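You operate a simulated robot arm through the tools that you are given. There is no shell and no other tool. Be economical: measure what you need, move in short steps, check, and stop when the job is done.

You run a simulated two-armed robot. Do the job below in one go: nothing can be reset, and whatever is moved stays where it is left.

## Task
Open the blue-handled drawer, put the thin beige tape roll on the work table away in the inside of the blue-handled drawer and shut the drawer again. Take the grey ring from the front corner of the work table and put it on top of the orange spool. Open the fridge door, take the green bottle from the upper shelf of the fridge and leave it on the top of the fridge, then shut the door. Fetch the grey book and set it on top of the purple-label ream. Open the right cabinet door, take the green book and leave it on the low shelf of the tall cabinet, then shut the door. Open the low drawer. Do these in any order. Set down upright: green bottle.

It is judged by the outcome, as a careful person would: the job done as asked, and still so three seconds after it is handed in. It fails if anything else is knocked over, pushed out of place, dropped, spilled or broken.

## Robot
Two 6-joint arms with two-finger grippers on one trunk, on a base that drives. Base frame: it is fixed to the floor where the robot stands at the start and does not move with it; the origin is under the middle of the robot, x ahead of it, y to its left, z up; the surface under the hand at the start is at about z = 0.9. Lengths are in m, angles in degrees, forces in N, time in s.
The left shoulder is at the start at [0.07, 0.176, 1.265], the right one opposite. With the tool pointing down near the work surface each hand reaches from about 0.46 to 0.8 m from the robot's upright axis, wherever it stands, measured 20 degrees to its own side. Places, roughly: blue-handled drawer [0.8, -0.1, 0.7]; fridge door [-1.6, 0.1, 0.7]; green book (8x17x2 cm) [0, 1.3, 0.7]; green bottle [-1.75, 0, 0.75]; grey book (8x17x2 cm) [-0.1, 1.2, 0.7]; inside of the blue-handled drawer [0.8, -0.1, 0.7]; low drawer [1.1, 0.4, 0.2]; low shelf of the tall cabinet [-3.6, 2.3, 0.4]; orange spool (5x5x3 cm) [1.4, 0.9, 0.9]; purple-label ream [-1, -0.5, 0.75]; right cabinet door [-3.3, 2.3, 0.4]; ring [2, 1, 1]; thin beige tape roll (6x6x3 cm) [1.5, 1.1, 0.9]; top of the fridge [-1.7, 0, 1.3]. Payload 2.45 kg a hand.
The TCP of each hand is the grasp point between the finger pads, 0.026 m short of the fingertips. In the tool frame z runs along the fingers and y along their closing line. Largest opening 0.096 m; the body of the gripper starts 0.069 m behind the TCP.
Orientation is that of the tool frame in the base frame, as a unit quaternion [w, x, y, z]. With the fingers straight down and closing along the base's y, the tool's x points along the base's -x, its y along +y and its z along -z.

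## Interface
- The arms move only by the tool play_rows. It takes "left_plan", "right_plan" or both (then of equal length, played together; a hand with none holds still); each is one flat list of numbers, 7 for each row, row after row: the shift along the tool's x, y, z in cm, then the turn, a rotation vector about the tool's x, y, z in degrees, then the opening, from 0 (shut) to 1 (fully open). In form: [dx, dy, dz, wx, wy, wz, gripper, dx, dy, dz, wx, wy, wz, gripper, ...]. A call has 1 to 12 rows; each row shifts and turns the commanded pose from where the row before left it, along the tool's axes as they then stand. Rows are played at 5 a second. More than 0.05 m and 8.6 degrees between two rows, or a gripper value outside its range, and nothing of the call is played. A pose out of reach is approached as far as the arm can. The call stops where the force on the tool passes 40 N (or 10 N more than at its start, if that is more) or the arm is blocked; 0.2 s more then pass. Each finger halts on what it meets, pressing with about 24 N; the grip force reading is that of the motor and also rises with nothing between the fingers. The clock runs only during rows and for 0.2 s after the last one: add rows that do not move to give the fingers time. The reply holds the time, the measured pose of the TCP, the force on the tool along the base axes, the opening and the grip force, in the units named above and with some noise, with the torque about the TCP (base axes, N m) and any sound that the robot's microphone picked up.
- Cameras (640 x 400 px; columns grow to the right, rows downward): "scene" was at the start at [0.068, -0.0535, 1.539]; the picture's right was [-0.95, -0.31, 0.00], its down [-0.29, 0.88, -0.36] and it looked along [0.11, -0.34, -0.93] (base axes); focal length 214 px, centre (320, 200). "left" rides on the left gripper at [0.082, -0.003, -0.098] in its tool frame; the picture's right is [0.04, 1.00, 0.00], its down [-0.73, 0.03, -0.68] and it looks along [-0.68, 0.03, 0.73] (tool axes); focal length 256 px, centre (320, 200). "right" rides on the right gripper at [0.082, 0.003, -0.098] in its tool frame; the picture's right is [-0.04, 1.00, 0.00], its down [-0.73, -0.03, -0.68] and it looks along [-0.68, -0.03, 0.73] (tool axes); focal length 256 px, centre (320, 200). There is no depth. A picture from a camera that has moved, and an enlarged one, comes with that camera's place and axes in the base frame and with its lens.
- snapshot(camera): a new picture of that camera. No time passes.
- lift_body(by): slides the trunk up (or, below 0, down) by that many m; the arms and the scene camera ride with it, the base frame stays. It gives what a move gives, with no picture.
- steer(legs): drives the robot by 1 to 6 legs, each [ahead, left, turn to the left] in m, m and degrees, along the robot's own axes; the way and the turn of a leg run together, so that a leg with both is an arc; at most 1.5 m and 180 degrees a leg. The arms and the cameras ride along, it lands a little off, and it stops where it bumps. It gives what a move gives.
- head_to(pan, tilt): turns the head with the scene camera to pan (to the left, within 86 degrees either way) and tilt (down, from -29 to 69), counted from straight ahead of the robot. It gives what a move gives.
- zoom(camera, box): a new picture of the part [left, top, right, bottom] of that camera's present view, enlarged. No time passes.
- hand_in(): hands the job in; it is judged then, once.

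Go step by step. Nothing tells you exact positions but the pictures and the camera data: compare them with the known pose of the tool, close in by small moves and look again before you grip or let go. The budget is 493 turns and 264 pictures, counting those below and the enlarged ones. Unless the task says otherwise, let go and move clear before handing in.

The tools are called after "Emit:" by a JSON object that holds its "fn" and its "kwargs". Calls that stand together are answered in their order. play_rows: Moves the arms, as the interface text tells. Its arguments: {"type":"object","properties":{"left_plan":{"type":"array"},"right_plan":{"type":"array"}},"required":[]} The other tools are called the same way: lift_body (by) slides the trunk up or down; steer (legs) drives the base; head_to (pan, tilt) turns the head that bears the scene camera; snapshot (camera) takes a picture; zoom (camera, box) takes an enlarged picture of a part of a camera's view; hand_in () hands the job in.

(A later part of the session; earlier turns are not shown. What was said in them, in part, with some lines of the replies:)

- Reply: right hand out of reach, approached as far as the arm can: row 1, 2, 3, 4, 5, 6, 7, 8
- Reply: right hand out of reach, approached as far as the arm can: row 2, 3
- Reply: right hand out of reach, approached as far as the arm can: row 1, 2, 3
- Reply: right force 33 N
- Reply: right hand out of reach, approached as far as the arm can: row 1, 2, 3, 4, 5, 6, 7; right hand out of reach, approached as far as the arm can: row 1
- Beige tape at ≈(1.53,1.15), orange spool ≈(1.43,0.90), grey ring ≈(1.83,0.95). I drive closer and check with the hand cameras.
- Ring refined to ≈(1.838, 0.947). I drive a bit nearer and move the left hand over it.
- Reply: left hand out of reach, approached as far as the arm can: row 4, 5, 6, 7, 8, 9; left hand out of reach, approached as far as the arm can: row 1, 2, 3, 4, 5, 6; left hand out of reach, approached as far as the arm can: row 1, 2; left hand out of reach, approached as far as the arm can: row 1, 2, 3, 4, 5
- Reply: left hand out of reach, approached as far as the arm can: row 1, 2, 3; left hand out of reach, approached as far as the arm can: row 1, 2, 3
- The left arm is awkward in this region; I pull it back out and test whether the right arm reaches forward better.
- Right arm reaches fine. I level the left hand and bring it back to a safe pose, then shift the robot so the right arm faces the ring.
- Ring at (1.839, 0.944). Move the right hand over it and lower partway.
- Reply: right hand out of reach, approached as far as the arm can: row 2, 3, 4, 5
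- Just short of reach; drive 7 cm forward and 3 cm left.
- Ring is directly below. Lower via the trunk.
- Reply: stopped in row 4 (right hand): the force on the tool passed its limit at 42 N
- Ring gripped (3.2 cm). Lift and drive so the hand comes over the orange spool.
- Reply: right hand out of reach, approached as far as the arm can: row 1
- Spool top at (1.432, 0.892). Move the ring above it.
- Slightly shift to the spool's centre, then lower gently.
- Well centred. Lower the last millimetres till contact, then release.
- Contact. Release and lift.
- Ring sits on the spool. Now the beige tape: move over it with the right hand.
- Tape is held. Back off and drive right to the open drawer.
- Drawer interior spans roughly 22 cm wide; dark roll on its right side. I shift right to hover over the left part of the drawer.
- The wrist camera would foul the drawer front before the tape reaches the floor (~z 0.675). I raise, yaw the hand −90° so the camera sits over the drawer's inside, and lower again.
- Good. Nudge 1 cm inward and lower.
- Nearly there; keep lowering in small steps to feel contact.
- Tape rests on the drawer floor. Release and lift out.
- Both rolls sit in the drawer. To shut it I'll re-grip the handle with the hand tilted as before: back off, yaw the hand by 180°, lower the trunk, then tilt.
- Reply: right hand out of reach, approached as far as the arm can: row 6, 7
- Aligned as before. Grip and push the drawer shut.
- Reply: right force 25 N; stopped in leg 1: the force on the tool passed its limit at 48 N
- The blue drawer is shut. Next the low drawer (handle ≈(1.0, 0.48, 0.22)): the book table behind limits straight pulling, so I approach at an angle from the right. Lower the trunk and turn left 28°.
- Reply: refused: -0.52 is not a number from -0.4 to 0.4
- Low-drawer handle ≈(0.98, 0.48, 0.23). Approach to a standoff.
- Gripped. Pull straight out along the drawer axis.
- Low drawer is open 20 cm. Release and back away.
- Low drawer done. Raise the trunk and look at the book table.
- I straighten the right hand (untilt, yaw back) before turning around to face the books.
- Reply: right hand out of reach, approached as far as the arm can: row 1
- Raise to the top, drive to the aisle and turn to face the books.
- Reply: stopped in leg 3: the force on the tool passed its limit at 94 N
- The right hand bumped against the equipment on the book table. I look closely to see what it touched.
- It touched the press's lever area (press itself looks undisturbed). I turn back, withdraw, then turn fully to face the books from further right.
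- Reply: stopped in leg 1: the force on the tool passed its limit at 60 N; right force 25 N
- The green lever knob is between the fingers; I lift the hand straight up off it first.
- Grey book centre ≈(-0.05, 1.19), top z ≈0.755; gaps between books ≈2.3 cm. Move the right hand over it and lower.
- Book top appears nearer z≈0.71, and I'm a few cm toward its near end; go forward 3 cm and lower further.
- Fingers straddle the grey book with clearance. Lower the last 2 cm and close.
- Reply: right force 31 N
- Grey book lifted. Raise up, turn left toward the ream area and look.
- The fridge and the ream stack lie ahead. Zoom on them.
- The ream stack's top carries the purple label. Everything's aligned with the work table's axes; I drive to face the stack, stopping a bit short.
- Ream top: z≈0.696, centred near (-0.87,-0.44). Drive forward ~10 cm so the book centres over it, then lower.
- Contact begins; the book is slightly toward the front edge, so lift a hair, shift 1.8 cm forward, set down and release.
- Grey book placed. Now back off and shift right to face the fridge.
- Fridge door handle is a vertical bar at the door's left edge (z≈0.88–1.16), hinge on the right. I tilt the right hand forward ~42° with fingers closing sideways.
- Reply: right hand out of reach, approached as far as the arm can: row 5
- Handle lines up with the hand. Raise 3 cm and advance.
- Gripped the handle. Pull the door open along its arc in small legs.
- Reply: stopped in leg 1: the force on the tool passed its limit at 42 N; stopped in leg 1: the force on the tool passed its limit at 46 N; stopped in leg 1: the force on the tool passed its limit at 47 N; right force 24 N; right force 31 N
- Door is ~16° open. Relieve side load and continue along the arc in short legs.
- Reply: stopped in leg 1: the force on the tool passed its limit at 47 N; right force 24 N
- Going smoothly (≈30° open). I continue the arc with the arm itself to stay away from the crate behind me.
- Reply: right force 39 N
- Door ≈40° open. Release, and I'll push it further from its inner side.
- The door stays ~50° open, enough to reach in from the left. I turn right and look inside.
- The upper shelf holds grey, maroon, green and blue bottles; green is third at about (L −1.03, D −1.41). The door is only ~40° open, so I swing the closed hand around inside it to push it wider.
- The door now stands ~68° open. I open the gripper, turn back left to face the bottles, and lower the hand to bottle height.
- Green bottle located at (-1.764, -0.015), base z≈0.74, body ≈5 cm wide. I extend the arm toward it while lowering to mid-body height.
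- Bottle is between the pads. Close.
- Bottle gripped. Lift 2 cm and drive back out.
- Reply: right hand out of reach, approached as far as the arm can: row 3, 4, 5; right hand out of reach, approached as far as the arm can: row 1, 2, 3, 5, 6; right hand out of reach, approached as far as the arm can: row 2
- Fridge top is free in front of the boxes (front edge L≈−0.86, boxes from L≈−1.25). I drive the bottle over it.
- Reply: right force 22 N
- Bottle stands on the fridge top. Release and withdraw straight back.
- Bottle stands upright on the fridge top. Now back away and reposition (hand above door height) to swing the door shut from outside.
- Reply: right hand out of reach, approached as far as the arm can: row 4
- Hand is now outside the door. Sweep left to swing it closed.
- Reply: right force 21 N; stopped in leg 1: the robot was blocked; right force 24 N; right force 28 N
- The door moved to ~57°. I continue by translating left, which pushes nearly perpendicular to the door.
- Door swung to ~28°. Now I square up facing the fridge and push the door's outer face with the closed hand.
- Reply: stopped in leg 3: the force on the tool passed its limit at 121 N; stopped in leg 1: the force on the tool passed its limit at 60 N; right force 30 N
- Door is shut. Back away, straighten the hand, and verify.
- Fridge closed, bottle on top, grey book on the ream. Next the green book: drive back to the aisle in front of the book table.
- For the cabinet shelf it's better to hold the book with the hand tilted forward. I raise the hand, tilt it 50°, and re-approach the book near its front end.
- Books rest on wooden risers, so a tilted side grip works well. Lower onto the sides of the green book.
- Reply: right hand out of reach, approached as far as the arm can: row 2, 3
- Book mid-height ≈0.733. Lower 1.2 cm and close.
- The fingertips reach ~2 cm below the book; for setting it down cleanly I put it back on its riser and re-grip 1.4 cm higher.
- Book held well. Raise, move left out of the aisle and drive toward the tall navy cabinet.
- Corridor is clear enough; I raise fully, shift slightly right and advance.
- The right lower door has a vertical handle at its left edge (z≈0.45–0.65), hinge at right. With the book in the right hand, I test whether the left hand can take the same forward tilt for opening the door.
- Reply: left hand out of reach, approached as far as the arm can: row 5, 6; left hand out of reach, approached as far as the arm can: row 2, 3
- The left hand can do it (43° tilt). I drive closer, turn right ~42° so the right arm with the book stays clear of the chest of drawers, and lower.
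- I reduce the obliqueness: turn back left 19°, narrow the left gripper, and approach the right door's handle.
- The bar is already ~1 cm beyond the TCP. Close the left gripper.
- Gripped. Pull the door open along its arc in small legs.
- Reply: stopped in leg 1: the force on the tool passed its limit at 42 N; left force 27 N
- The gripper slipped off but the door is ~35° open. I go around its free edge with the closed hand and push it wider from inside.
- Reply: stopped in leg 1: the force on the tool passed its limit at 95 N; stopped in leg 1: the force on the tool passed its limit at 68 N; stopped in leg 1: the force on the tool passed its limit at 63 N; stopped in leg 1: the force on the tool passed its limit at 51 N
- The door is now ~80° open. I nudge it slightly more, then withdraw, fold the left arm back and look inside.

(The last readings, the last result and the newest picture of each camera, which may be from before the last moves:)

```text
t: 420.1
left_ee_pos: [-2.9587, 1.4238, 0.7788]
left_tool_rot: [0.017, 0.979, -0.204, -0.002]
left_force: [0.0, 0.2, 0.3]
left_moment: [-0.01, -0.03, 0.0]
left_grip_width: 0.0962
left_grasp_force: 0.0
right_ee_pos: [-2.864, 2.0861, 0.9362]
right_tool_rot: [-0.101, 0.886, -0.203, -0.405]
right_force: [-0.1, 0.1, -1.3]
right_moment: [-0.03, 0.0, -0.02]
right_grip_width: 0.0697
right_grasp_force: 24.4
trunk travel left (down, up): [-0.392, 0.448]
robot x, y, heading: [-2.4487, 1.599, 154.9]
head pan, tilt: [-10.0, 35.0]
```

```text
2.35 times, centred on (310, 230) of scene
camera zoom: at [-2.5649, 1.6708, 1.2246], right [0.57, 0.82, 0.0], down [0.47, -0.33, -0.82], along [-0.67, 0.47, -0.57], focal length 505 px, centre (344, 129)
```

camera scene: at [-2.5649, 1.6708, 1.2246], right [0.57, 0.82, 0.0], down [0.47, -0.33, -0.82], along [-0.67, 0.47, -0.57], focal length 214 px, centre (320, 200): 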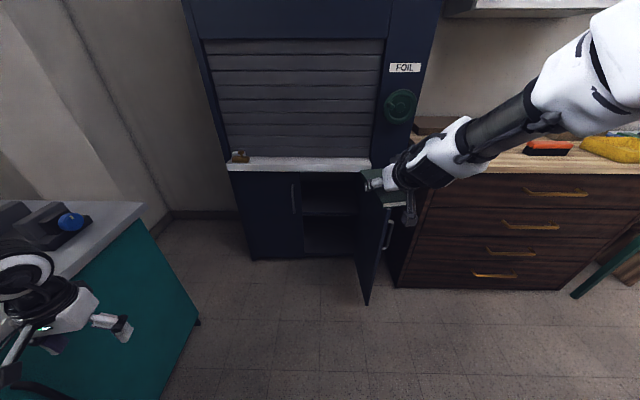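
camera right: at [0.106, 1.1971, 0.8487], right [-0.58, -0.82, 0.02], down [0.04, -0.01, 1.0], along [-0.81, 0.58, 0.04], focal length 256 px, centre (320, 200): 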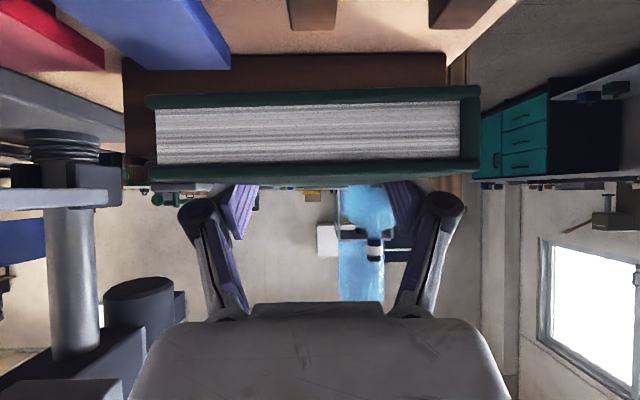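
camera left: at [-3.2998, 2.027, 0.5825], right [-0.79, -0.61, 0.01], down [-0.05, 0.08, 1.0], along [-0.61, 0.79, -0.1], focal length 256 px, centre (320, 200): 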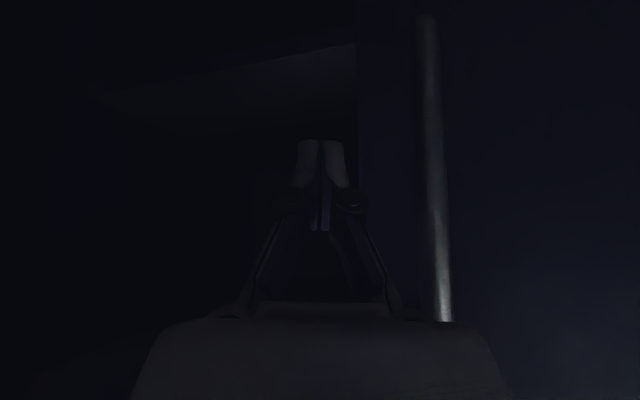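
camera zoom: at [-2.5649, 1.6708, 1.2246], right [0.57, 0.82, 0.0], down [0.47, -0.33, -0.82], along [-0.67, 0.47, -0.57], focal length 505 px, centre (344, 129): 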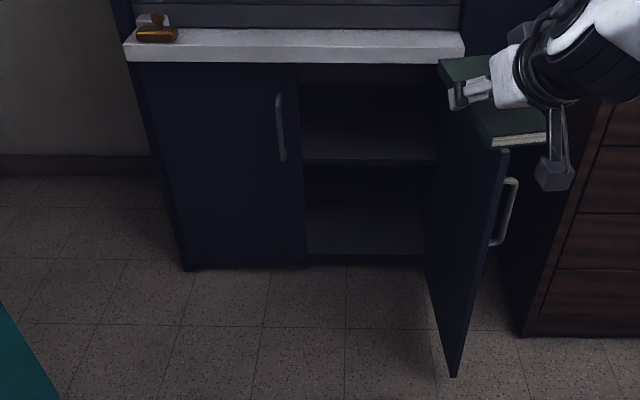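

Inside: a shelf at z≈0.45 and the floor at 0.11; the target (z≈0.4) is the shelf. I tuck the left hand inward, lower the trunk, and lower the right hand to shelf height.

Emit:
{"fn": "play_rows", "kwargs": {"left_plan": [0, -3, 0, 0, 0, 0, 0.5, 0, -3, 0, 0, 0, 0, 0, 0, -3, 0, 0, 0, 0, 0, 0, -2, 0, 0, 0, 0, 0]}}

Emit:
{"fn": "lift_body", "kwargs": {"by": -0.385}}

Emit:
{"fn": "play_rows", "kwargs": {"right_plan": [1.6, 0, 1.3, 0, 0, 0, 0.5, 1.6, 0, 1.3, 0, 0, 0, 0.5]}}

Emit:
{"fn": "snapshot", "kwargs": {"camera": "right"}}

Emit:
{"fn": "snapshot", "kwargs": {"camera": "scene"}}

```text
t: 421.1
left_ee_pos: [-2.9186, 1.5172, 0.7751]
left_tool_rot: [0.016, 0.978, -0.206, -0.002]
left_force: [0.5, -0.3, 0.1]
left_moment: [0.0, -0.01, 0.0]
left_grip_width: 0.0
left_grasp_force: 23.4
left hand out of reach, approached as far as the arm can: row 4
right_ee_pos: [-2.8645, 2.0866, 0.937]
right_tool_rot: [-0.102, 0.886, -0.203, -0.405]
right_force: [-0.5, -0.6, -2.9]
right_moment: [-0.05, -0.03, -0.03]
right_grip_width: 0.0696
right_grasp_force: 24.1
trunk travel left (down, up): [-0.392, 0.448]
robot x, y, heading: [-2.4451, 1.5993, 155.0]
head pan, tilt: [-10.0, 35.0]
```

```text
t: 424.9
left_ee_pos: [-2.9183, 1.5179, 0.3905]
left_tool_rot: [0.016, 0.979, -0.205, -0.002]
left_force: [-0.3, 0.1, -0.6]
left_moment: [-0.01, 0.01, 0.0]
left_grip_width: 0.0001
left_grasp_force: 24.2
right_ee_pos: [-2.8638, 2.0865, 0.5512]
right_tool_rot: [-0.102, 0.885, -0.204, -0.405]
right_force: [0.3, 0.4, -1.7]
right_moment: [0.04, -0.02, -0.01]
right_grip_width: 0.0694
right_grasp_force: 23.9
trunk travel left (down, up): [-0.007, 0.833]
robot x, y, heading: [-2.4452, 1.5995, 154.8]
head pan, tilt: [-10.0, 35.0]
```

```text
t: 425.5
left_ee_pos: [-2.9171, 1.5177, 0.3905]
left_tool_rot: [0.017, 0.979, -0.205, -0.002]
left_force: [-0.2, -0.3, 0.0]
left_moment: [0.03, 0.0, 0.0]
left_grip_width: 0.0
left_grasp_force: 24.4
right_ee_pos: [-2.8637, 2.0877, 0.5128]
right_tool_rot: [-0.102, 0.887, -0.204, -0.402]
right_force: [0.4, -0.1, -1.2]
right_moment: [0.0, -0.02, 0.01]
right_grip_width: 0.0698
right_grasp_force: 24.0
right hand out of reach, approached as far as the arm can: row 2
trunk travel left (down, up): [-0.007, 0.833]
robot x, y, heading: [-2.4461, 1.6004, 155.0]
head pan, tilt: [-10.0, 35.0]
```

```text
74 pictures are left
camera right: at [-2.7513, 2.0284, 0.5142], right [-0.47, -0.88, 0.01], down [0.04, 0.0, 1.0], along [-0.88, 0.47, 0.03], focal length 256 px, centre (320, 200)
```

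right: 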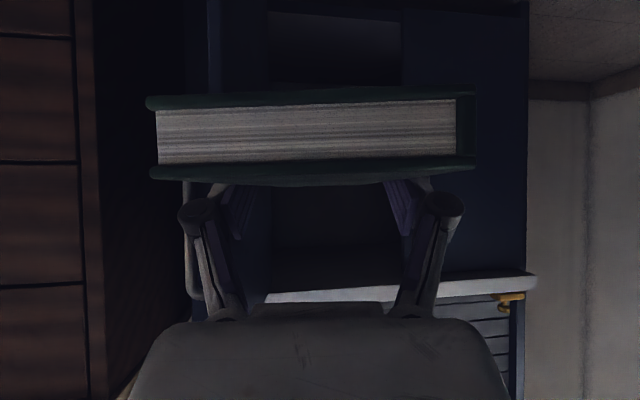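

```text
73 pictures are left
camera scene: at [-2.5647, 1.6709, 0.8396], right [0.57, 0.82, 0.0], down [0.47, -0.33, -0.82], along [-0.67, 0.47, -0.57], focal length 214 px, centre (320, 200)
```

scene: 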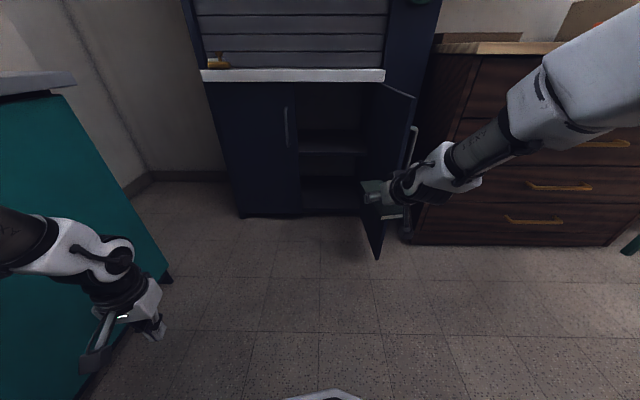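

Emit:
{"fn": "play_rows", "kwargs": {"right_plan": [-0.12, 0, 2.5, 0, 0, 0, 0.5, -0.12, 0, 2.5, 0, 0, 0, 0.5]}}

Emit:
{"fn": "steer", "kwargs": {"legs": [[0.3, 0, 0]]}}

Emit:
{"fn": "snapshot", "kwargs": {"camera": "scene"}}

Emit:
{"fn": "snapshot", "kwargs": {"camera": "right"}}

```text
t: 426.1
left_ee_pos: [-2.9177, 1.5176, 0.3904]
left_tool_rot: [0.016, 0.979, -0.205, -0.003]
left_force: [-0.6, 0.2, 0.4]
left_moment: [0.01, 0.01, 0.01]
left_grip_width: 0.0
left_grasp_force: 24.2
right_ee_pos: [-2.8957, 2.1151, 0.487]
right_tool_rot: [-0.104, 0.887, -0.205, -0.401]
right_force: [-0.6, -0.8, -1.2]
right_moment: [-0.01, -0.01, 0.01]
right_grip_width: 0.0697
right_grasp_force: 23.9
right hand out of reach, approached as far as the arm can: row 1, 2
trunk travel left (down, up): [-0.007, 0.833]
robot x, y, heading: [-2.4477, 1.6016, 155.2]
head pan, tilt: [-10.0, 35.0]
```

```text
t: 428.1
left_ee_pos: [-3.1853, 1.6435, 0.3906]
left_tool_rot: [0.016, 0.978, -0.207, -0.002]
left_force: [0.6, -0.1, 0.1]
left_moment: [0.0, 0.0, 0.02]
left_grip_width: 0.0001
left_grasp_force: 23.9
right_ee_pos: [-3.1635, 2.2408, 0.4876]
right_tool_rot: [-0.104, 0.887, -0.206, -0.401]
right_force: [-0.2, -0.3, -1.5]
right_moment: [-0.01, -0.04, -0.04]
right_grip_width: 0.07
right_grasp_force: 24.2
trunk travel left (down, up): [-0.007, 0.833]
robot x, y, heading: [-2.7137, 1.7231, 154.9]
head pan, tilt: [-10.0, 35.0]
```

```text
72 pictures are left
camera scene: at [-2.8333, 1.7966, 0.8396], right [0.58, 0.82, 0.0], down [0.47, -0.33, -0.82], along [-0.67, 0.47, -0.57], focal length 214 px, centre (320, 200)
```

scene: 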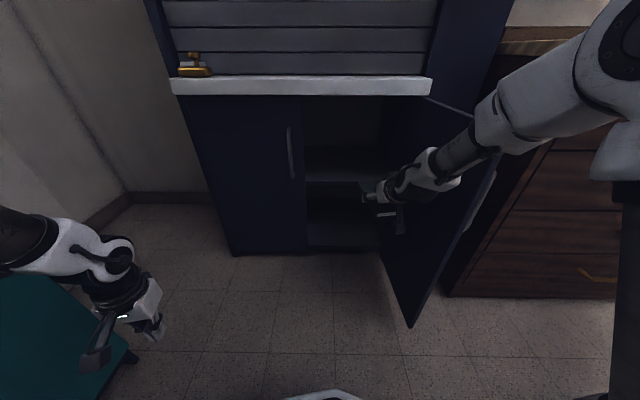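

```text
71 pictures are left
camera right: at [-3.0519, 2.1805, 0.4888], right [-0.47, -0.88, 0.01], down [0.03, 0.0, 1.0], along [-0.88, 0.47, 0.03], focal length 256 px, centre (320, 200)
```

right: 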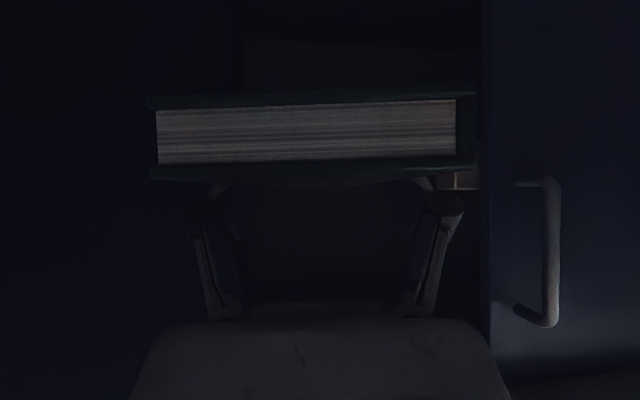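

Emit:
{"fn": "zoom", "kwargs": {"camera": "scene", "box": [290, 90, 450, 270]}}

```text
2.22 times, centred on (370, 180) of scene
camera zoom: at [-2.8333, 1.7966, 0.8396], right [0.58, 0.82, 0.0], down [0.47, -0.33, -0.82], along [-0.67, 0.47, -0.57], focal length 477 px, centre (209, 244)
```

zoom: 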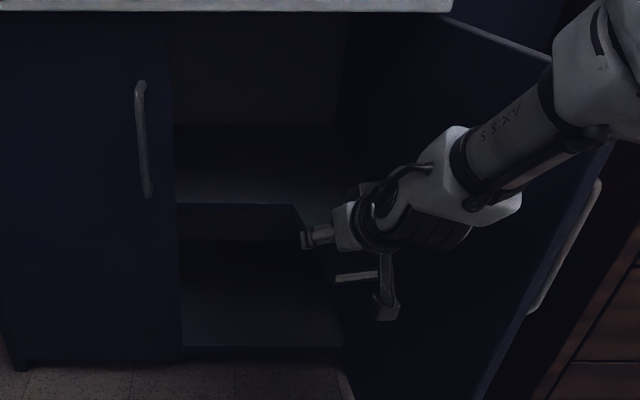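

Book bottom (~0.466) is ~2 cm above the shelf (~0.445). Advance into the cabinet.

Emit:
{"fn": "steer", "kwargs": {"legs": [[0.13, 0.02, 0]]}}

Emit:
{"fn": "zoom", "kwargs": {"camera": "scene", "box": [270, 60, 450, 240]}}

```text
t: 429.4
left_ee_pos: [-3.3156, 1.6837, 0.3906]
left_tool_rot: [0.016, 0.978, -0.207, -0.002]
left_force: [-0.1, -0.3, -0.5]
left_moment: [-0.03, -0.01, -0.02]
left_grip_width: 0.0001
left_grasp_force: 23.7
right_ee_pos: [-3.2897, 2.2795, 0.4883]
right_tool_rot: [-0.104, 0.887, -0.206, -0.401]
right_force: [0.0, -0.1, -1.3]
right_moment: [0.02, -0.01, 0.01]
right_grip_width: 0.0697
right_grasp_force: 23.6
trunk travel left (down, up): [-0.007, 0.833]
robot x, y, heading: [-2.8441, 1.7652, 154.6]
head pan, tilt: [-10.0, 35.0]
```

```text
2.22 times, centred on (360, 150) of scene
camera zoom: at [-2.9619, 1.8352, 0.8396], right [0.58, 0.82, 0.0], down [0.47, -0.33, -0.82], along [-0.67, 0.47, -0.57], focal length 477 px, centre (231, 311)
```

zoom: 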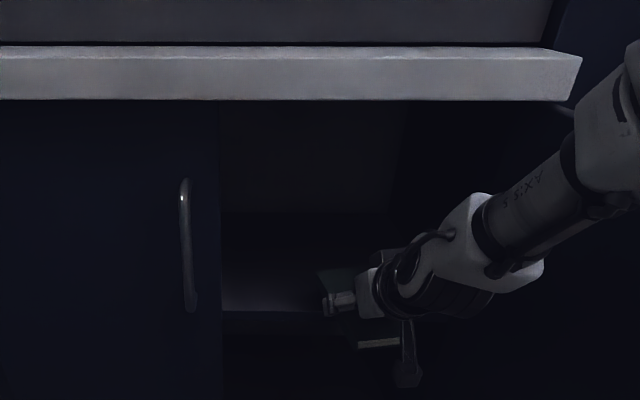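

Emit:
{"fn": "steer", "kwargs": {"legs": [[0.09, 0.0, 0]]}}

Emit:
{"fn": "zoom", "kwargs": {"camera": "scene", "box": [270, 30, 450, 210]}}

Emit:
{"fn": "snapshot", "kwargs": {"camera": "right"}}

```text
t: 430.5
left_ee_pos: [-3.3976, 1.7219, 0.3908]
left_tool_rot: [0.016, 0.978, -0.207, -0.002]
left_force: [-0.1, 0.0, -0.1]
left_moment: [0.02, 0.03, 0.0]
left_grip_width: 0.0
left_grasp_force: 24.4
right_ee_pos: [-3.373, 2.3191, 0.4871]
right_tool_rot: [-0.104, 0.887, -0.205, -0.401]
right_force: [-0.1, 0.1, -0.6]
right_moment: [-0.01, -0.01, -0.03]
right_grip_width: 0.0696
right_grasp_force: 24.3
trunk travel left (down, up): [-0.007, 0.833]
robot x, y, heading: [-2.9268, 1.8029, 154.7]
head pan, tilt: [-10.0, 35.0]
```

```text
2.22 times, centred on (360, 120) of scene
camera zoom: at [-3.0441, 1.8738, 0.8396], right [0.58, 0.82, 0.0], down [0.47, -0.33, -0.82], along [-0.67, 0.47, -0.57], focal length 477 px, centre (231, 378)
```

zoom: 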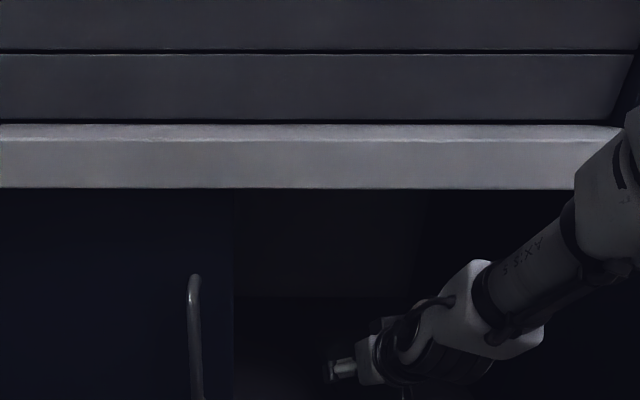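

```text
67 pictures are left
camera right: at [-3.2621, 2.258, 0.4887], right [-0.47, -0.88, 0.01], down [0.03, 0.0, 1.0], along [-0.88, 0.47, 0.03], focal length 256 px, centre (320, 200)
```

right: 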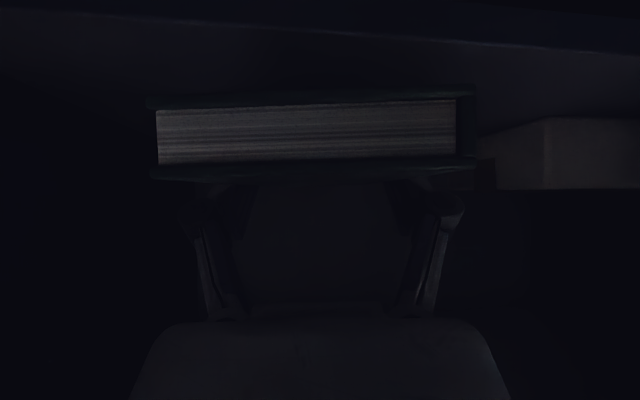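

Emit:
{"fn": "steer", "kwargs": {"legs": [[0.03, 0.0, 0]]}}

Emit:
{"fn": "play_rows", "kwargs": {"right_plan": [0.77, 0, 0.64, 0, 0, 0, 0.5]}}

Emit:
{"fn": "play_rows", "kwargs": {"right_plan": [0.6, 0, 0.7, 0, 0, 0, 0.5]}}

```text
t: 431.3
left_ee_pos: [-3.4253, 1.7343, 0.3902]
left_tool_rot: [0.017, 0.978, -0.207, -0.003]
left_force: [0.1, 0.3, 0.5]
left_moment: [0.0, 0.04, -0.02]
left_grip_width: 0.0
left_grasp_force: 24.5
right_ee_pos: [-3.4013, 2.3306, 0.4877]
right_tool_rot: [-0.104, 0.887, -0.206, -0.4]
right_force: [0.0, -0.3, -1.3]
right_moment: [0.0, -0.02, 0.02]
right_grip_width: 0.0698
right_grasp_force: 24.1
trunk travel left (down, up): [-0.007, 0.833]
robot x, y, heading: [-2.9557, 1.8133, 154.8]
head pan, tilt: [-10.0, 35.0]
```

```text
t: 431.7
left_ee_pos: [-3.4254, 1.7351, 0.3904]
left_tool_rot: [0.016, 0.978, -0.208, -0.003]
left_force: [0.0, 0.3, -0.2]
left_moment: [0.03, -0.02, -0.01]
left_grip_width: 0.0001
left_grasp_force: 24.1
right_ee_pos: [-3.4, 2.3322, 0.4792]
right_tool_rot: [-0.106, 0.887, -0.207, -0.397]
right_force: [0.0, 0.8, -1.8]
right_moment: [0.0, -0.02, 0.0]
right_grip_width: 0.0699
right_grasp_force: 23.6
trunk travel left (down, up): [-0.007, 0.833]
robot x, y, heading: [-2.9539, 1.8143, 154.7]
head pan, tilt: [-10.0, 35.0]
```

```text
t: 432.1
left_ee_pos: [-3.4245, 1.7351, 0.3914]
left_tool_rot: [0.016, 0.978, -0.208, -0.002]
left_force: [-0.1, -0.5, -0.4]
left_moment: [0.02, 0.03, -0.01]
left_grip_width: 0.0
left_grasp_force: 23.4
right_ee_pos: [-3.4014, 2.3359, 0.4725]
right_tool_rot: [-0.108, 0.887, -0.209, -0.397]
right_force: [0.6, 0.2, -1.9]
right_moment: [-0.03, -0.04, 0.0]
right_grip_width: 0.0693
right_grasp_force: 23.4
right hand out of reach, approached as far as the arm can: row 1
trunk travel left (down, up): [-0.007, 0.833]
robot x, y, heading: [-2.9509, 1.8165, 154.7]
head pan, tilt: [-10.0, 35.0]
```

Emit:
{"fn": "lift_body", "kwargs": {"by": -0.005}}

Emit:
{"fn": "play_rows", "kwargs": {"right_plan": [0.2, 0, 0.7, 0, 0, 0, 0.5]}}

Emit:
{"fn": "snapshot", "kwargs": {"camera": "right"}}

```text
t: 432.7
left_ee_pos: [-3.4243, 1.735, 0.3861]
left_tool_rot: [0.015, 0.978, -0.207, -0.003]
left_force: [0.4, 0.5, -0.3]
left_moment: [0.02, 0.0, 0.0]
left_grip_width: 0.0001
left_grasp_force: 24.6
right_ee_pos: [-3.4011, 2.3352, 0.4675]
right_tool_rot: [-0.107, 0.888, -0.209, -0.397]
right_force: [-0.3, -0.3, -1.0]
right_moment: [-0.02, 0.0, 0.01]
right_grip_width: 0.0695
right_grasp_force: 24.0
trunk travel left (down, up): [-0.002, 0.838]
robot x, y, heading: [-2.956, 1.8143, 154.8]
head pan, tilt: [-10.0, 35.0]
```

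```text
t: 433.1
left_ee_pos: [-3.4242, 1.7339, 0.386]
left_tool_rot: [0.015, 0.978, -0.207, -0.002]
left_force: [-0.1, 1.5, -0.6]
left_moment: [0.0, -0.01, 0.0]
left_grip_width: 0.0001
left_grasp_force: 23.9
right_ee_pos: [-3.4051, 2.3376, 0.4627]
right_tool_rot: [-0.109, 0.887, -0.209, -0.396]
right_force: [0.6, -0.1, -0.8]
right_moment: [-0.02, -0.02, 0.0]
right_grip_width: 0.0696
right_grasp_force: 24.2
trunk travel left (down, up): [-0.002, 0.838]
robot x, y, heading: [-2.9528, 1.8177, 154.9]
head pan, tilt: [-10.0, 35.0]
```

```text
66 pictures are left
camera right: at [-3.2943, 2.2768, 0.4633], right [-0.48, -0.88, 0.0], down [0.02, -0.01, 1.0], along [-0.88, 0.48, 0.02], focal length 256 px, centre (320, 200)
```

right: 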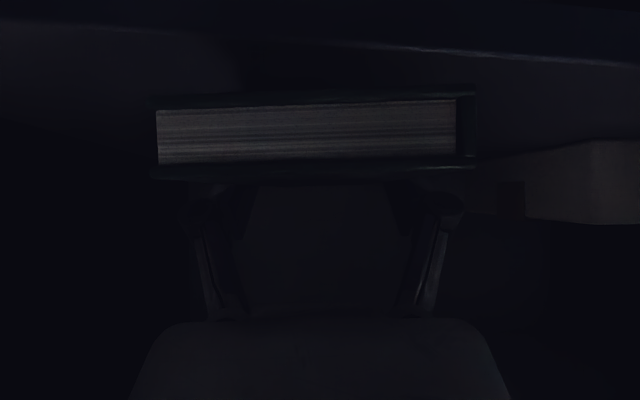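

Emit:
{"fn": "play_rows", "kwargs": {"right_plan": [0.2, 0, 0.5, 0, 0, 0, 0.5]}}

Emit:
{"fn": "play_rows", "kwargs": {"right_plan": [0.3, 0, 0.5, 0, 0, 0, 0.5]}}

Emit:
{"fn": "play_rows", "kwargs": {"right_plan": [0.3, 0, 0.5, 0, 0, 0, 0.5]}}

```text
t: 433.5
left_ee_pos: [-3.4246, 1.7363, 0.3853]
left_tool_rot: [0.015, 0.978, -0.207, -0.003]
left_force: [0.7, -0.3, 0.1]
left_moment: [0.0, -0.02, 0.0]
left_grip_width: 0.0
left_grasp_force: 23.5
right_ee_pos: [-3.4062, 2.3398, 0.4579]
right_tool_rot: [-0.109, 0.887, -0.209, -0.396]
right_force: [0.6, -1.3, -1.3]
right_moment: [0.0, -0.03, 0.0]
right_grip_width: 0.0698
right_grasp_force: 24.2
trunk travel left (down, up): [-0.002, 0.838]
robot x, y, heading: [-2.9554, 1.8157, 154.6]
head pan, tilt: [-10.0, 35.0]
```

```text
t: 433.9
left_ee_pos: [-3.4251, 1.7347, 0.3847]
left_tool_rot: [0.016, 0.978, -0.207, -0.002]
left_force: [0.3, 0.2, 0.5]
left_moment: [0.03, 0.01, 0.0]
left_grip_width: 0.0
left_grasp_force: 23.9
right_ee_pos: [-3.4081, 2.3413, 0.4516]
right_tool_rot: [-0.112, 0.888, -0.211, -0.393]
right_force: [1.2, 0.8, -1.9]
right_moment: [-0.01, -0.01, -0.01]
right_grip_width: 0.0701
right_grasp_force: 24.4
trunk travel left (down, up): [-0.002, 0.838]
robot x, y, heading: [-2.9534, 1.8123, 155.1]
head pan, tilt: [-10.0, 35.0]
```

```text
t: 434.3
left_ee_pos: [-3.4258, 1.7347, 0.3858]
left_tool_rot: [0.016, 0.978, -0.207, -0.002]
left_force: [-0.3, 0.1, -0.5]
left_moment: [0.02, 0.01, -0.02]
left_grip_width: 0.0
left_grasp_force: 23.7
right_ee_pos: [-3.4096, 2.3448, 0.4486]
right_tool_rot: [-0.111, 0.887, -0.211, -0.394]
right_force: [0.0, -0.9, -1.4]
right_moment: [-0.01, -0.05, 0.0]
right_grip_width: 0.0699
right_grasp_force: 23.9
right hand out of reach, approached as far as the arm can: row 1
trunk travel left (down, up): [-0.002, 0.838]
robot x, y, heading: [-2.9532, 1.8132, 154.9]
head pan, tilt: [-10.0, 35.0]
```

Emit:
{"fn": "play_rows", "kwargs": {"right_plan": [0, 0, 0.8, 0, 0, 0, 0.5]}}

Emit:
{"fn": "snapshot", "kwargs": {"camera": "right"}}

Emit:
{"fn": "head_to", "kwargs": {"pan": -10, "tilt": 20}}

Emit:
{"fn": "zoom", "kwargs": {"camera": "scene", "box": [240, 80, 480, 280]}}

```text
t: 434.7
left_ee_pos: [-3.4253, 1.7343, 0.3851]
left_tool_rot: [0.016, 0.978, -0.208, -0.002]
left_force: [-0.1, 0.0, -0.1]
left_moment: [-0.02, -0.01, -0.01]
left_grip_width: 0.0
left_grasp_force: 24.2
right_ee_pos: [-3.4146, 2.3486, 0.4448]
right_tool_rot: [-0.111, 0.888, -0.21, -0.394]
right_force: [0.5, 0.3, -1.7]
right_moment: [-0.01, 0.0, -0.04]
right_grip_width: 0.07
right_grasp_force: 24.1
trunk travel left (down, up): [-0.002, 0.838]
robot x, y, heading: [-2.9524, 1.8181, 154.6]
head pan, tilt: [-10.0, 35.0]
```

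```text
65 pictures are left
camera right: at [-3.3039, 2.2877, 0.4478], right [-0.48, -0.87, 0.0], down [0.01, -0.01, 1.0], along [-0.87, 0.48, 0.02], focal length 256 px, centre (320, 200)
```

right: 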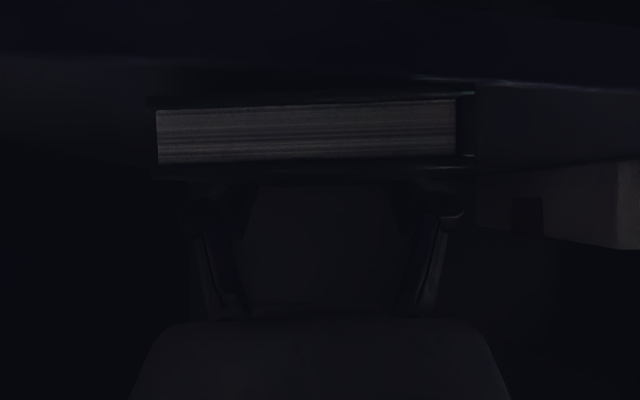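

```text
t: 435.4
left_ee_pos: [-3.4251, 1.7348, 0.3844]
left_tool_rot: [0.016, 0.978, -0.206, -0.003]
left_force: [-0.2, 1.3, 0.1]
left_moment: [-0.02, 0.01, -0.01]
left_grip_width: 0.0
left_grasp_force: 23.7
right_ee_pos: [-3.4145, 2.3494, 0.4444]
right_tool_rot: [-0.111, 0.888, -0.211, -0.394]
right_force: [0.4, -0.6, -1.4]
right_moment: [0.04, -0.01, 0.0]
right_grip_width: 0.0696
right_grasp_force: 24.0
trunk travel left (down, up): [-0.002, 0.838]
robot x, y, heading: [-2.955, 1.8116, 154.7]
head pan, tilt: [-10.0, 20.0]
```

```text
2.00 times, centred on (360, 180) of scene
camera zoom: at [-3.0757, 1.8896, 0.8584], right [0.58, 0.82, 0.0], down [0.28, -0.2, -0.94], along [-0.77, 0.54, -0.34], focal length 429 px, centre (240, 240)
```

zoom: 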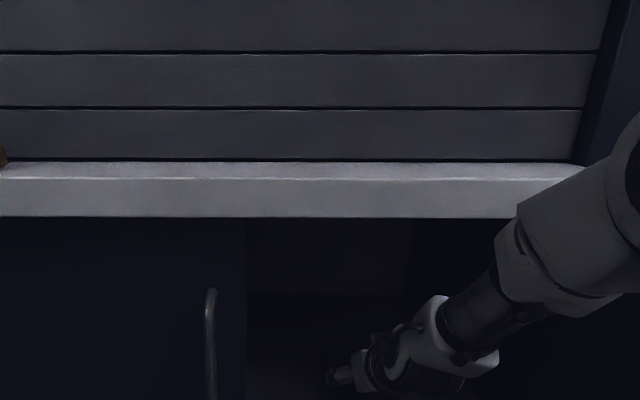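

Emit:
{"fn": "steer", "kwargs": {"legs": [[-0.03, 0, 0]]}}

Emit:
{"fn": "play_rows", "kwargs": {"right_plan": [0, 0, 1.5, 0, 0, 0, 0.5, 0.3, 0, 1.5, 0, 0, 0, 0.5]}}

Emit:
{"fn": "snapshot", "kwargs": {"camera": "right"}}

```text
t: 436.3
left_ee_pos: [-3.3977, 1.7215, 0.385]
left_tool_rot: [0.017, 0.978, -0.208, -0.002]
left_force: [-0.2, 0.4, 0.5]
left_moment: [0.01, -0.01, 0.03]
left_grip_width: 0.0
left_grasp_force: 24.2
right_ee_pos: [-3.3875, 2.3364, 0.4459]
right_tool_rot: [-0.111, 0.888, -0.211, -0.394]
right_force: [-0.5, -0.3, -1.9]
right_moment: [-0.03, -0.01, 0.02]
right_grip_width: 0.0701
right_grasp_force: 24.3
trunk travel left (down, up): [-0.002, 0.838]
robot x, y, heading: [-2.9243, 1.8011, 154.9]
head pan, tilt: [-10.0, 20.0]
```

```text
t: 436.8
left_ee_pos: [-3.3965, 1.7216, 0.3877]
left_tool_rot: [0.014, 0.978, -0.208, -0.003]
left_force: [-0.2, 0.1, 0.6]
left_moment: [0.01, -0.02, 0.01]
left_grip_width: 0.0
left_grasp_force: 24.0
right_ee_pos: [-3.3967, 2.3446, 0.4445]
right_tool_rot: [-0.116, 0.884, -0.212, -0.399]
right_force: [5.0, -7.0, 23.2]
right_moment: [-0.93, 0.46, 0.37]
right_grip_width: 0.0696
right_grasp_force: 23.8
trunk travel left (down, up): [-0.002, 0.838]
robot x, y, heading: [-2.9246, 1.8019, 154.8]
head pan, tilt: [-10.0, 20.0]
stopped in row 2 (right hand): the force on the tool passed its limit at 49 N (the readings are from after the stop); the commanded pose is now the measured one
```

```text
63 pictures are left
camera right: at [-3.2873, 2.2811, 0.4443], right [-0.49, -0.87, -0.01], down [0.03, -0.02, 1.0], along [-0.87, 0.49, 0.03], focal length 256 px, centre (320, 200)
```

right: 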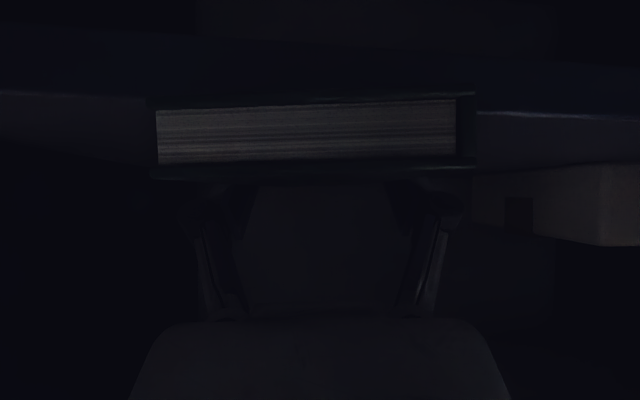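

Contact with the shelf. Release the book.

Emit:
{"fn": "play_rows", "kwargs": {"right_plan": [-0.15, 0, -0.15, 0, 0, 0, 0.5, 0, 0, 0, 0, 0, 0, 0.8, 0, 0, 0, 0, 0, 0, 1, 0, 0, 0, 0, 0, 0, 1]}}

Emit:
{"fn": "snapshot", "kwargs": {"camera": "right"}}

```text
t: 437.8
left_ee_pos: [-3.3973, 1.7224, 0.3857]
left_tool_rot: [0.015, 0.978, -0.208, -0.003]
left_force: [-1.0, 0.5, -0.1]
left_moment: [0.02, -0.03, -0.01]
left_grip_width: 0.0
left_grasp_force: 24.0
right_ee_pos: [-3.3966, 2.3435, 0.4395]
right_tool_rot: [-0.114, 0.887, -0.213, -0.394]
right_force: [0.1, 0.5, -0.3]
right_moment: [0.01, -0.03, -0.01]
right_grip_width: 0.0961
right_grasp_force: 0.0
trunk travel left (down, up): [-0.002, 0.838]
robot x, y, heading: [-2.9247, 1.8029, 154.5]
head pan, tilt: [-10.0, 20.0]
```

```text
62 pictures are left
camera right: at [-3.2868, 2.2807, 0.4419], right [-0.49, -0.87, 0.0], down [0.02, -0.01, 1.0], along [-0.87, 0.49, 0.02], focal length 256 px, centre (320, 200)
```

right: 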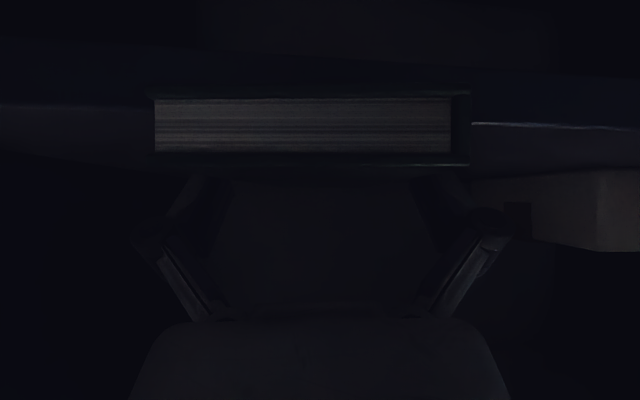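

Book rests on the shelf, its end slightly proud. Withdraw, close the fingers, and push it further in.

Emit:
{"fn": "steer", "kwargs": {"legs": [[-0.14, 0, 0]]}}

Emit:
{"fn": "play_rows", "kwargs": {"right_plan": [-0.9, 0, -0.6, 0, 0, 0, 0.5, 0, 0, 0, 0, 0, 0, 0, 0, 0, 0, 0, 0, 0, 0]}}

Emit:
{"fn": "snapshot", "kwargs": {"camera": "right"}}

```text
t: 439.1
left_ee_pos: [-3.2709, 1.6636, 0.3849]
left_tool_rot: [0.016, 0.978, -0.207, -0.002]
left_force: [-0.5, -0.1, 0.4]
left_moment: [0.01, -0.01, 0.02]
left_grip_width: 0.0003
left_grasp_force: 24.1
right_ee_pos: [-3.2708, 2.2848, 0.4402]
right_tool_rot: [-0.114, 0.886, -0.212, -0.396]
right_force: [-0.4, -0.1, -0.8]
right_moment: [-0.03, -0.01, 0.03]
right_grip_width: 0.0959
right_grasp_force: 0.1
trunk travel left (down, up): [-0.002, 0.838]
robot x, y, heading: [-2.7998, 1.7424, 154.7]
head pan, tilt: [-10.0, 20.0]
```

```text
t: 439.9
left_ee_pos: [-3.2713, 1.6632, 0.3853]
left_tool_rot: [0.015, 0.978, -0.208, -0.003]
left_force: [-0.2, 0.8, -0.2]
left_moment: [-0.01, 0.01, 0.03]
left_grip_width: 0.0
left_grasp_force: 23.8
right_ee_pos: [-3.2713, 2.2852, 0.4514]
right_tool_rot: [-0.115, 0.886, -0.213, -0.395]
right_force: [-0.1, 0.0, 0.4]
right_moment: [-0.01, -0.01, -0.01]
right_grip_width: 0.0
right_grasp_force: 24.3
trunk travel left (down, up): [-0.002, 0.838]
robot x, y, heading: [-2.8017, 1.7433, 154.4]
head pan, tilt: [-10.0, 20.0]
```

```text
61 pictures are left
camera right: at [-3.1617, 2.2222, 0.4534], right [-0.49, -0.87, 0.0], down [0.02, -0.02, 1.0], along [-0.87, 0.49, 0.02], focal length 256 px, centre (320, 200)
```

right: 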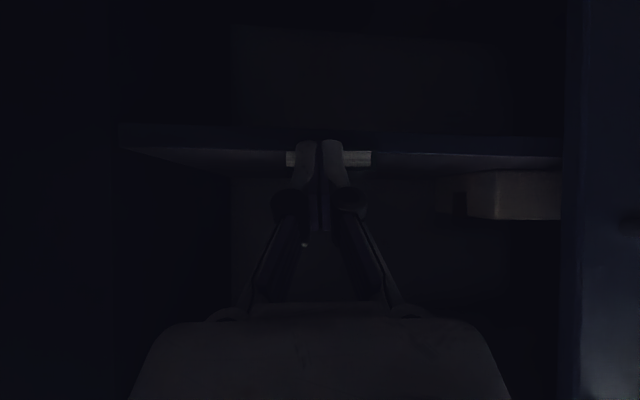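

Emit:
{"fn": "play_rows", "kwargs": {"right_plan": [0.4, 0, 0.35, 0, 0, 0, 0]}}

Emit:
{"fn": "steer", "kwargs": {"legs": [[0.13, 0, 0]]}}

Emit:
{"fn": "snapshot", "kwargs": {"camera": "right"}}

```text
t: 440.3
left_ee_pos: [-3.2716, 1.6636, 0.3853]
left_tool_rot: [0.016, 0.978, -0.208, -0.002]
left_force: [-0.1, -0.4, 0.4]
left_moment: [0.0, 0.01, -0.02]
left_grip_width: 0.0
left_grasp_force: 24.0
right_ee_pos: [-3.2712, 2.2857, 0.4459]
right_tool_rot: [-0.114, 0.886, -0.212, -0.396]
right_force: [-0.8, -0.5, 0.1]
right_moment: [-0.01, -0.05, 0.03]
right_grip_width: 0.0
right_grasp_force: 24.0
trunk travel left (down, up): [-0.002, 0.838]
robot x, y, heading: [-2.8005, 1.7411, 154.5]
head pan, tilt: [-10.0, 20.0]
```

```text
t: 441.6
left_ee_pos: [-3.39, 1.7191, 0.3868]
left_tool_rot: [0.016, 0.978, -0.209, -0.002]
left_force: [0.4, 0.0, 0.1]
left_moment: [-0.01, -0.02, 0.03]
left_grip_width: 0.0
left_grasp_force: 24.0
right_ee_pos: [-3.3905, 2.3407, 0.4463]
right_tool_rot: [-0.113, 0.887, -0.211, -0.395]
right_force: [0.9, -1.0, 2.6]
right_moment: [-0.04, 0.0, 0.02]
right_grip_width: 0.0
right_grasp_force: 24.0
trunk travel left (down, up): [-0.002, 0.838]
robot x, y, heading: [-2.9186, 1.7969, 154.9]
head pan, tilt: [-10.0, 20.0]
```

```text
60 pictures are left
camera right: at [-3.2802, 2.2783, 0.4476], right [-0.49, -0.87, 0.0], down [0.02, -0.02, 1.0], along [-0.87, 0.49, 0.02], focal length 256 px, centre (320, 200)
```

right: 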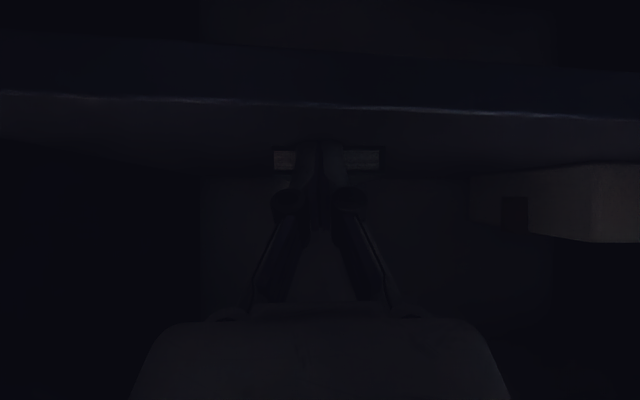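

The book is well inside the shelf. Withdraw along the same path.

Emit:
{"fn": "steer", "kwargs": {"legs": [[-0.5, 0, 0]]}}

Emit:
{"fn": "lift_body", "kwargs": {"by": 0.12}}

Emit:
{"fn": "steer", "kwargs": {"legs": [[0, 0, -11], [0, -0.2, 0]]}}

Emit:
{"fn": "head_to", "kwargs": {"pan": -10, "tilt": 35}}

Emit:
{"fn": "snapshot", "kwargs": {"camera": "scene"}}

```text
t: 444.5
left_ee_pos: [-2.9425, 1.5082, 0.3861]
left_tool_rot: [0.016, 0.978, -0.207, -0.002]
left_force: [-0.5, 0.1, 0.3]
left_moment: [0.01, 0.04, 0.01]
left_grip_width: 0.0
left_grasp_force: 24.2
right_ee_pos: [-2.944, 2.1302, 0.4459]
right_tool_rot: [-0.115, 0.886, -0.212, -0.395]
right_force: [0.8, -0.4, -0.5]
right_moment: [0.01, 0.01, 0.0]
right_grip_width: 0.0002
right_grasp_force: 23.8
trunk travel left (down, up): [-0.002, 0.838]
robot x, y, heading: [-2.4695, 1.5864, 154.9]
head pan, tilt: [-10.0, 20.0]
```

```text
t: 446.0
left_ee_pos: [-2.9426, 1.5073, 0.5059]
left_tool_rot: [0.016, 0.978, -0.208, -0.002]
left_force: [1.2, 0.0, -0.3]
left_moment: [-0.02, -0.03, 0.02]
left_grip_width: 0.0
left_grasp_force: 24.0
right_ee_pos: [-2.9449, 2.1291, 0.566]
right_tool_rot: [-0.115, 0.887, -0.213, -0.394]
right_force: [-0.1, 0.0, 0.3]
right_moment: [0.02, 0.02, 0.01]
right_grip_width: 0.0002
right_grasp_force: 23.7
trunk travel left (down, up): [-0.122, 0.718]
robot x, y, heading: [-2.472, 1.5919, 155.2]
head pan, tilt: [-10.0, 20.0]
```

```text
t: 448.3
left_ee_pos: [-2.8318, 1.7595, 0.5063]
left_tool_rot: [0.015, 0.954, -0.3, -0.004]
left_force: [0.3, 0.6, 0.4]
left_moment: [-0.02, 0.01, -0.02]
left_grip_width: 0.0
left_grasp_force: 24.4
right_ee_pos: [-2.7161, 2.371, 0.5659]
right_tool_rot: [-0.151, 0.862, -0.296, -0.383]
right_force: [0.0, 0.0, -0.5]
right_moment: [0.02, -0.02, 0.02]
right_grip_width: 0.0
right_grasp_force: 23.9
trunk travel left (down, up): [-0.122, 0.718]
robot x, y, heading: [-2.353, 1.7508, 143.7]
head pan, tilt: [-10.0, 20.0]
```

```text
t: 449.1
left_ee_pos: [-2.8325, 1.7599, 0.5056]
left_tool_rot: [0.015, 0.954, -0.3, -0.003]
left_force: [-0.5, -0.2, 0.4]
left_moment: [0.01, -0.01, -0.01]
left_grip_width: 0.0
left_grasp_force: 24.3
right_ee_pos: [-2.7167, 2.3714, 0.5662]
right_tool_rot: [-0.151, 0.863, -0.295, -0.382]
right_force: [0.7, -0.1, 0.6]
right_moment: [-0.01, 0.02, 0.02]
right_grip_width: 0.0
right_grasp_force: 23.8
trunk travel left (down, up): [-0.122, 0.718]
robot x, y, heading: [-2.3532, 1.7476, 143.8]
head pan, tilt: [-10.0, 35.0]
```

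```text
59 pictures are left
camera scene: at [-2.456, 1.8416, 0.9547], right [0.72, 0.69, 0.0], down [0.4, -0.41, -0.82], along [-0.57, 0.59, -0.57], focal length 214 px, centre (320, 200)
```

scene: 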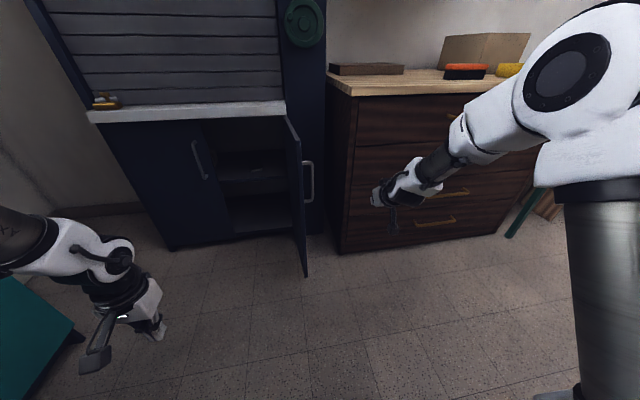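

Emit:
{"fn": "steer", "kwargs": {"legs": [[0, 0.11, 0], [0.15, 0, 0]]}}

Emit:
{"fn": "steer", "kwargs": {"legs": [[0, 0.2, 0]]}}

Emit:
{"fn": "steer", "kwargs": {"legs": [[0, 0.12, 0]]}}

Emit:
{"fn": "snapshot", "kwargs": {"camera": "scene"}}

```text
t: 451.2
left_ee_pos: [-3.0193, 1.7567, 0.5059]
left_tool_rot: [0.015, 0.954, -0.298, -0.003]
left_force: [-0.5, -1.1, 0.1]
left_moment: [-0.01, -0.02, 0.0]
left_grip_width: 0.0
left_grasp_force: 24.0
right_ee_pos: [-2.9046, 2.3688, 0.5658]
right_tool_rot: [-0.15, 0.863, -0.293, -0.383]
right_force: [0.0, 0.2, -0.3]
right_moment: [0.01, 0.0, -0.01]
right_grip_width: 0.0
right_grasp_force: 24.1
trunk travel left (down, up): [-0.122, 0.718]
robot x, y, heading: [-2.543, 1.7481, 144.1]
head pan, tilt: [-10.0, 35.0]
```

```text
t: 452.9
left_ee_pos: [-3.1383, 1.5968, 0.5046]
left_tool_rot: [0.015, 0.954, -0.299, -0.003]
left_force: [-0.2, -1.2, -0.8]
left_moment: [-0.01, 0.03, -0.03]
left_grip_width: 0.0
left_grasp_force: 23.8
right_ee_pos: [-3.0198, 2.2086, 0.5657]
right_tool_rot: [-0.151, 0.862, -0.296, -0.382]
right_force: [-0.6, -0.6, 0.1]
right_moment: [-0.01, -0.03, 0.02]
right_grip_width: 0.0002
right_grasp_force: 23.6
trunk travel left (down, up): [-0.122, 0.718]
robot x, y, heading: [-2.6606, 1.5888, 143.9]
head pan, tilt: [-10.0, 35.0]
```

```text
t: 454.1
left_ee_pos: [-3.21, 1.4983, 0.5051]
left_tool_rot: [0.015, 0.954, -0.3, -0.004]
left_force: [1.0, 0.4, 0.7]
left_moment: [0.02, 0.01, 0.0]
left_grip_width: 0.0001
left_grasp_force: 24.2
right_ee_pos: [-3.0925, 2.1105, 0.5657]
right_tool_rot: [-0.151, 0.863, -0.295, -0.382]
right_force: [-0.9, -0.4, 0.9]
right_moment: [-0.01, -0.02, 0.01]
right_grip_width: 0.0
right_grasp_force: 23.8
trunk travel left (down, up): [-0.122, 0.718]
robot x, y, heading: [-2.7297, 1.4871, 144.0]
head pan, tilt: [-10.0, 35.0]
```

```text
58 pictures are left
camera scene: at [-2.8332, 1.5804, 0.9546], right [0.72, 0.69, 0.0], down [0.4, -0.41, -0.82], along [-0.57, 0.59, -0.57], focal length 214 px, centre (320, 200)
```

scene: 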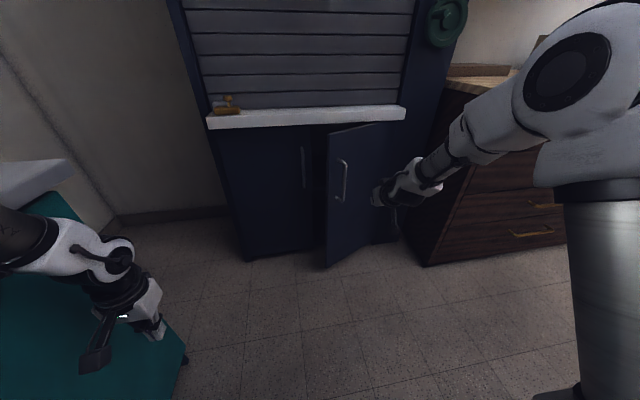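

Door is ~35° open; push it shut from the front.

Emit:
{"fn": "steer", "kwargs": {"legs": [[0, -0.04, 0], [0.17, 0, 0]]}}

Emit:
{"fn": "steer", "kwargs": {"legs": [[0.1, 0, 0]]}}

Emit:
{"fn": "snapshot", "kwargs": {"camera": "scene"}}

```text
t: 456.0
left_ee_pos: [-3.322, 1.6329, 0.5062]
left_tool_rot: [0.016, 0.954, -0.301, -0.003]
left_force: [-0.5, 0.4, -0.1]
left_moment: [0.02, -0.03, 0.04]
left_grip_width: 0.0
left_grasp_force: 24.8
right_ee_pos: [-3.2059, 2.2432, 0.5656]
right_tool_rot: [-0.151, 0.862, -0.297, -0.382]
right_force: [0.5, 1.0, -0.3]
right_moment: [-0.02, 0.03, 0.01]
right_grip_width: 0.0001
right_grasp_force: 23.9
trunk travel left (down, up): [-0.122, 0.718]
robot x, y, heading: [-2.8465, 1.6239, 143.8]
head pan, tilt: [-10.0, 35.0]
```

```text
t: 457.3
left_ee_pos: [-3.4, 1.6897, 0.5039]
left_tool_rot: [0.016, 0.953, -0.301, -0.004]
left_force: [1.1, -0.4, 0.8]
left_moment: [0.07, 0.03, -0.02]
left_grip_width: 0.0
left_grasp_force: 24.3
right_ee_pos: [-3.2777, 2.2993, 0.5639]
right_tool_rot: [-0.149, 0.863, -0.297, -0.38]
right_force: [0.6, -1.4, -0.6]
right_moment: [0.01, -0.04, -0.01]
right_grip_width: 0.0001
right_grasp_force: 28.9
trunk travel left (down, up): [-0.122, 0.718]
robot x, y, heading: [-2.9221, 1.6793, 143.7]
head pan, tilt: [-10.0, 35.0]
stopped in leg 1: the force on the tool passed its limit at 51 N (the readings are from after the stop); the commanded pose is now the measured one
```

```text
57 pictures are left
camera scene: at [-3.0228, 1.7706, 0.9546], right [0.72, 0.69, 0.0], down [0.4, -0.41, -0.82], along [-0.57, 0.59, -0.57], focal length 214 px, centre (320, 200)
```

scene: 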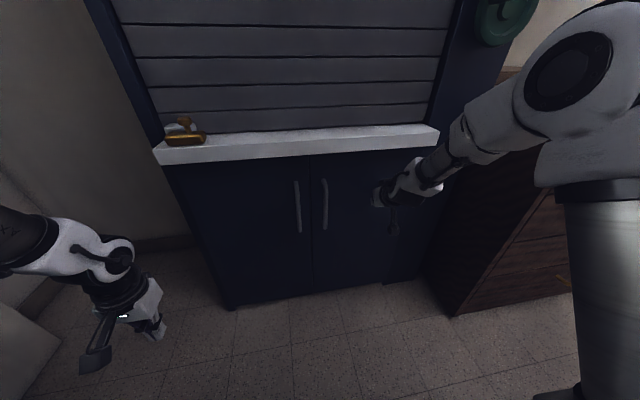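

Door shut. Back away and verify.

Emit:
{"fn": "steer", "kwargs": {"legs": [[-0.5, 0.0, 0]]}}

Emit:
{"fn": "zoom", "kwargs": {"camera": "scene", "box": [200, 90, 440, 280]}}

```text
t: 460.2
left_ee_pos: [-3.0028, 1.3978, 0.5058]
left_tool_rot: [0.016, 0.954, -0.299, -0.004]
left_force: [-1.7, 0.6, 0.6]
left_moment: [-0.04, 0.0, 0.01]
left_grip_width: 0.0
left_grasp_force: 24.3
right_ee_pos: [-2.8854, 2.0072, 0.5639]
right_tool_rot: [-0.149, 0.864, -0.294, -0.38]
right_force: [0.0, 0.5, 0.6]
right_moment: [-0.01, 0.0, 0.02]
right_grip_width: 0.0002
right_grasp_force: 28.6
trunk travel left (down, up): [-0.122, 0.718]
robot x, y, heading: [-2.5243, 1.3897, 144.2]
head pan, tilt: [-10.0, 35.0]
```

```text
2.11 times, centred on (320, 185) of scene
camera zoom: at [-2.626, 1.4797, 0.9547], right [0.72, 0.69, 0.0], down [0.4, -0.41, -0.82], along [-0.57, 0.59, -0.57], focal length 452 px, centre (320, 232)
```

zoom: 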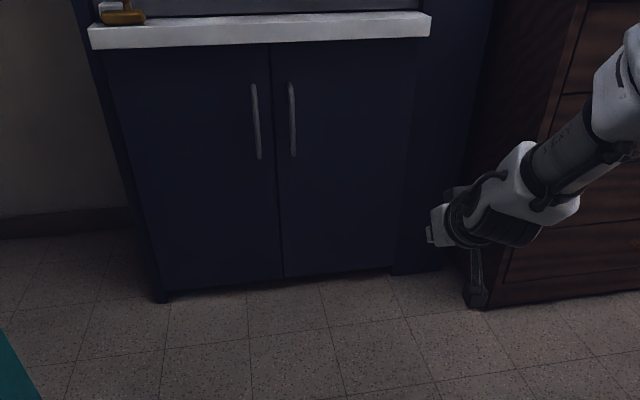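

Everything asked for has been carried out and both hands are empty and clear, so I hand the job in.

Emit:
{"fn": "hand_in", "kwargs": {}}

```text
The job is handed in.
```

I finished every task and handed the job in. While turning, my right hand twice pushed hard (up to 94 N) against the lever of the press on the book table. The press looked undisturbed in the pictures afterwards.

- **Beige tape roll:** it is in the blue-handled drawer, which is shut.
- **Grey ring:** it sits on top of the orange spool.
- **Green bottle:** it stands upright on the fridge top, and the fridge door is shut.
- **Grey book:** it lies on the purple-label ream.
- **Green book:** it is on the tall cabinet's shelf at about z 0.42. I took this as the low shelf; there is also a cabinet floor at about z 0.11. The right cabinet door is shut.
- **Low drawer:** it is open about 20 cm.
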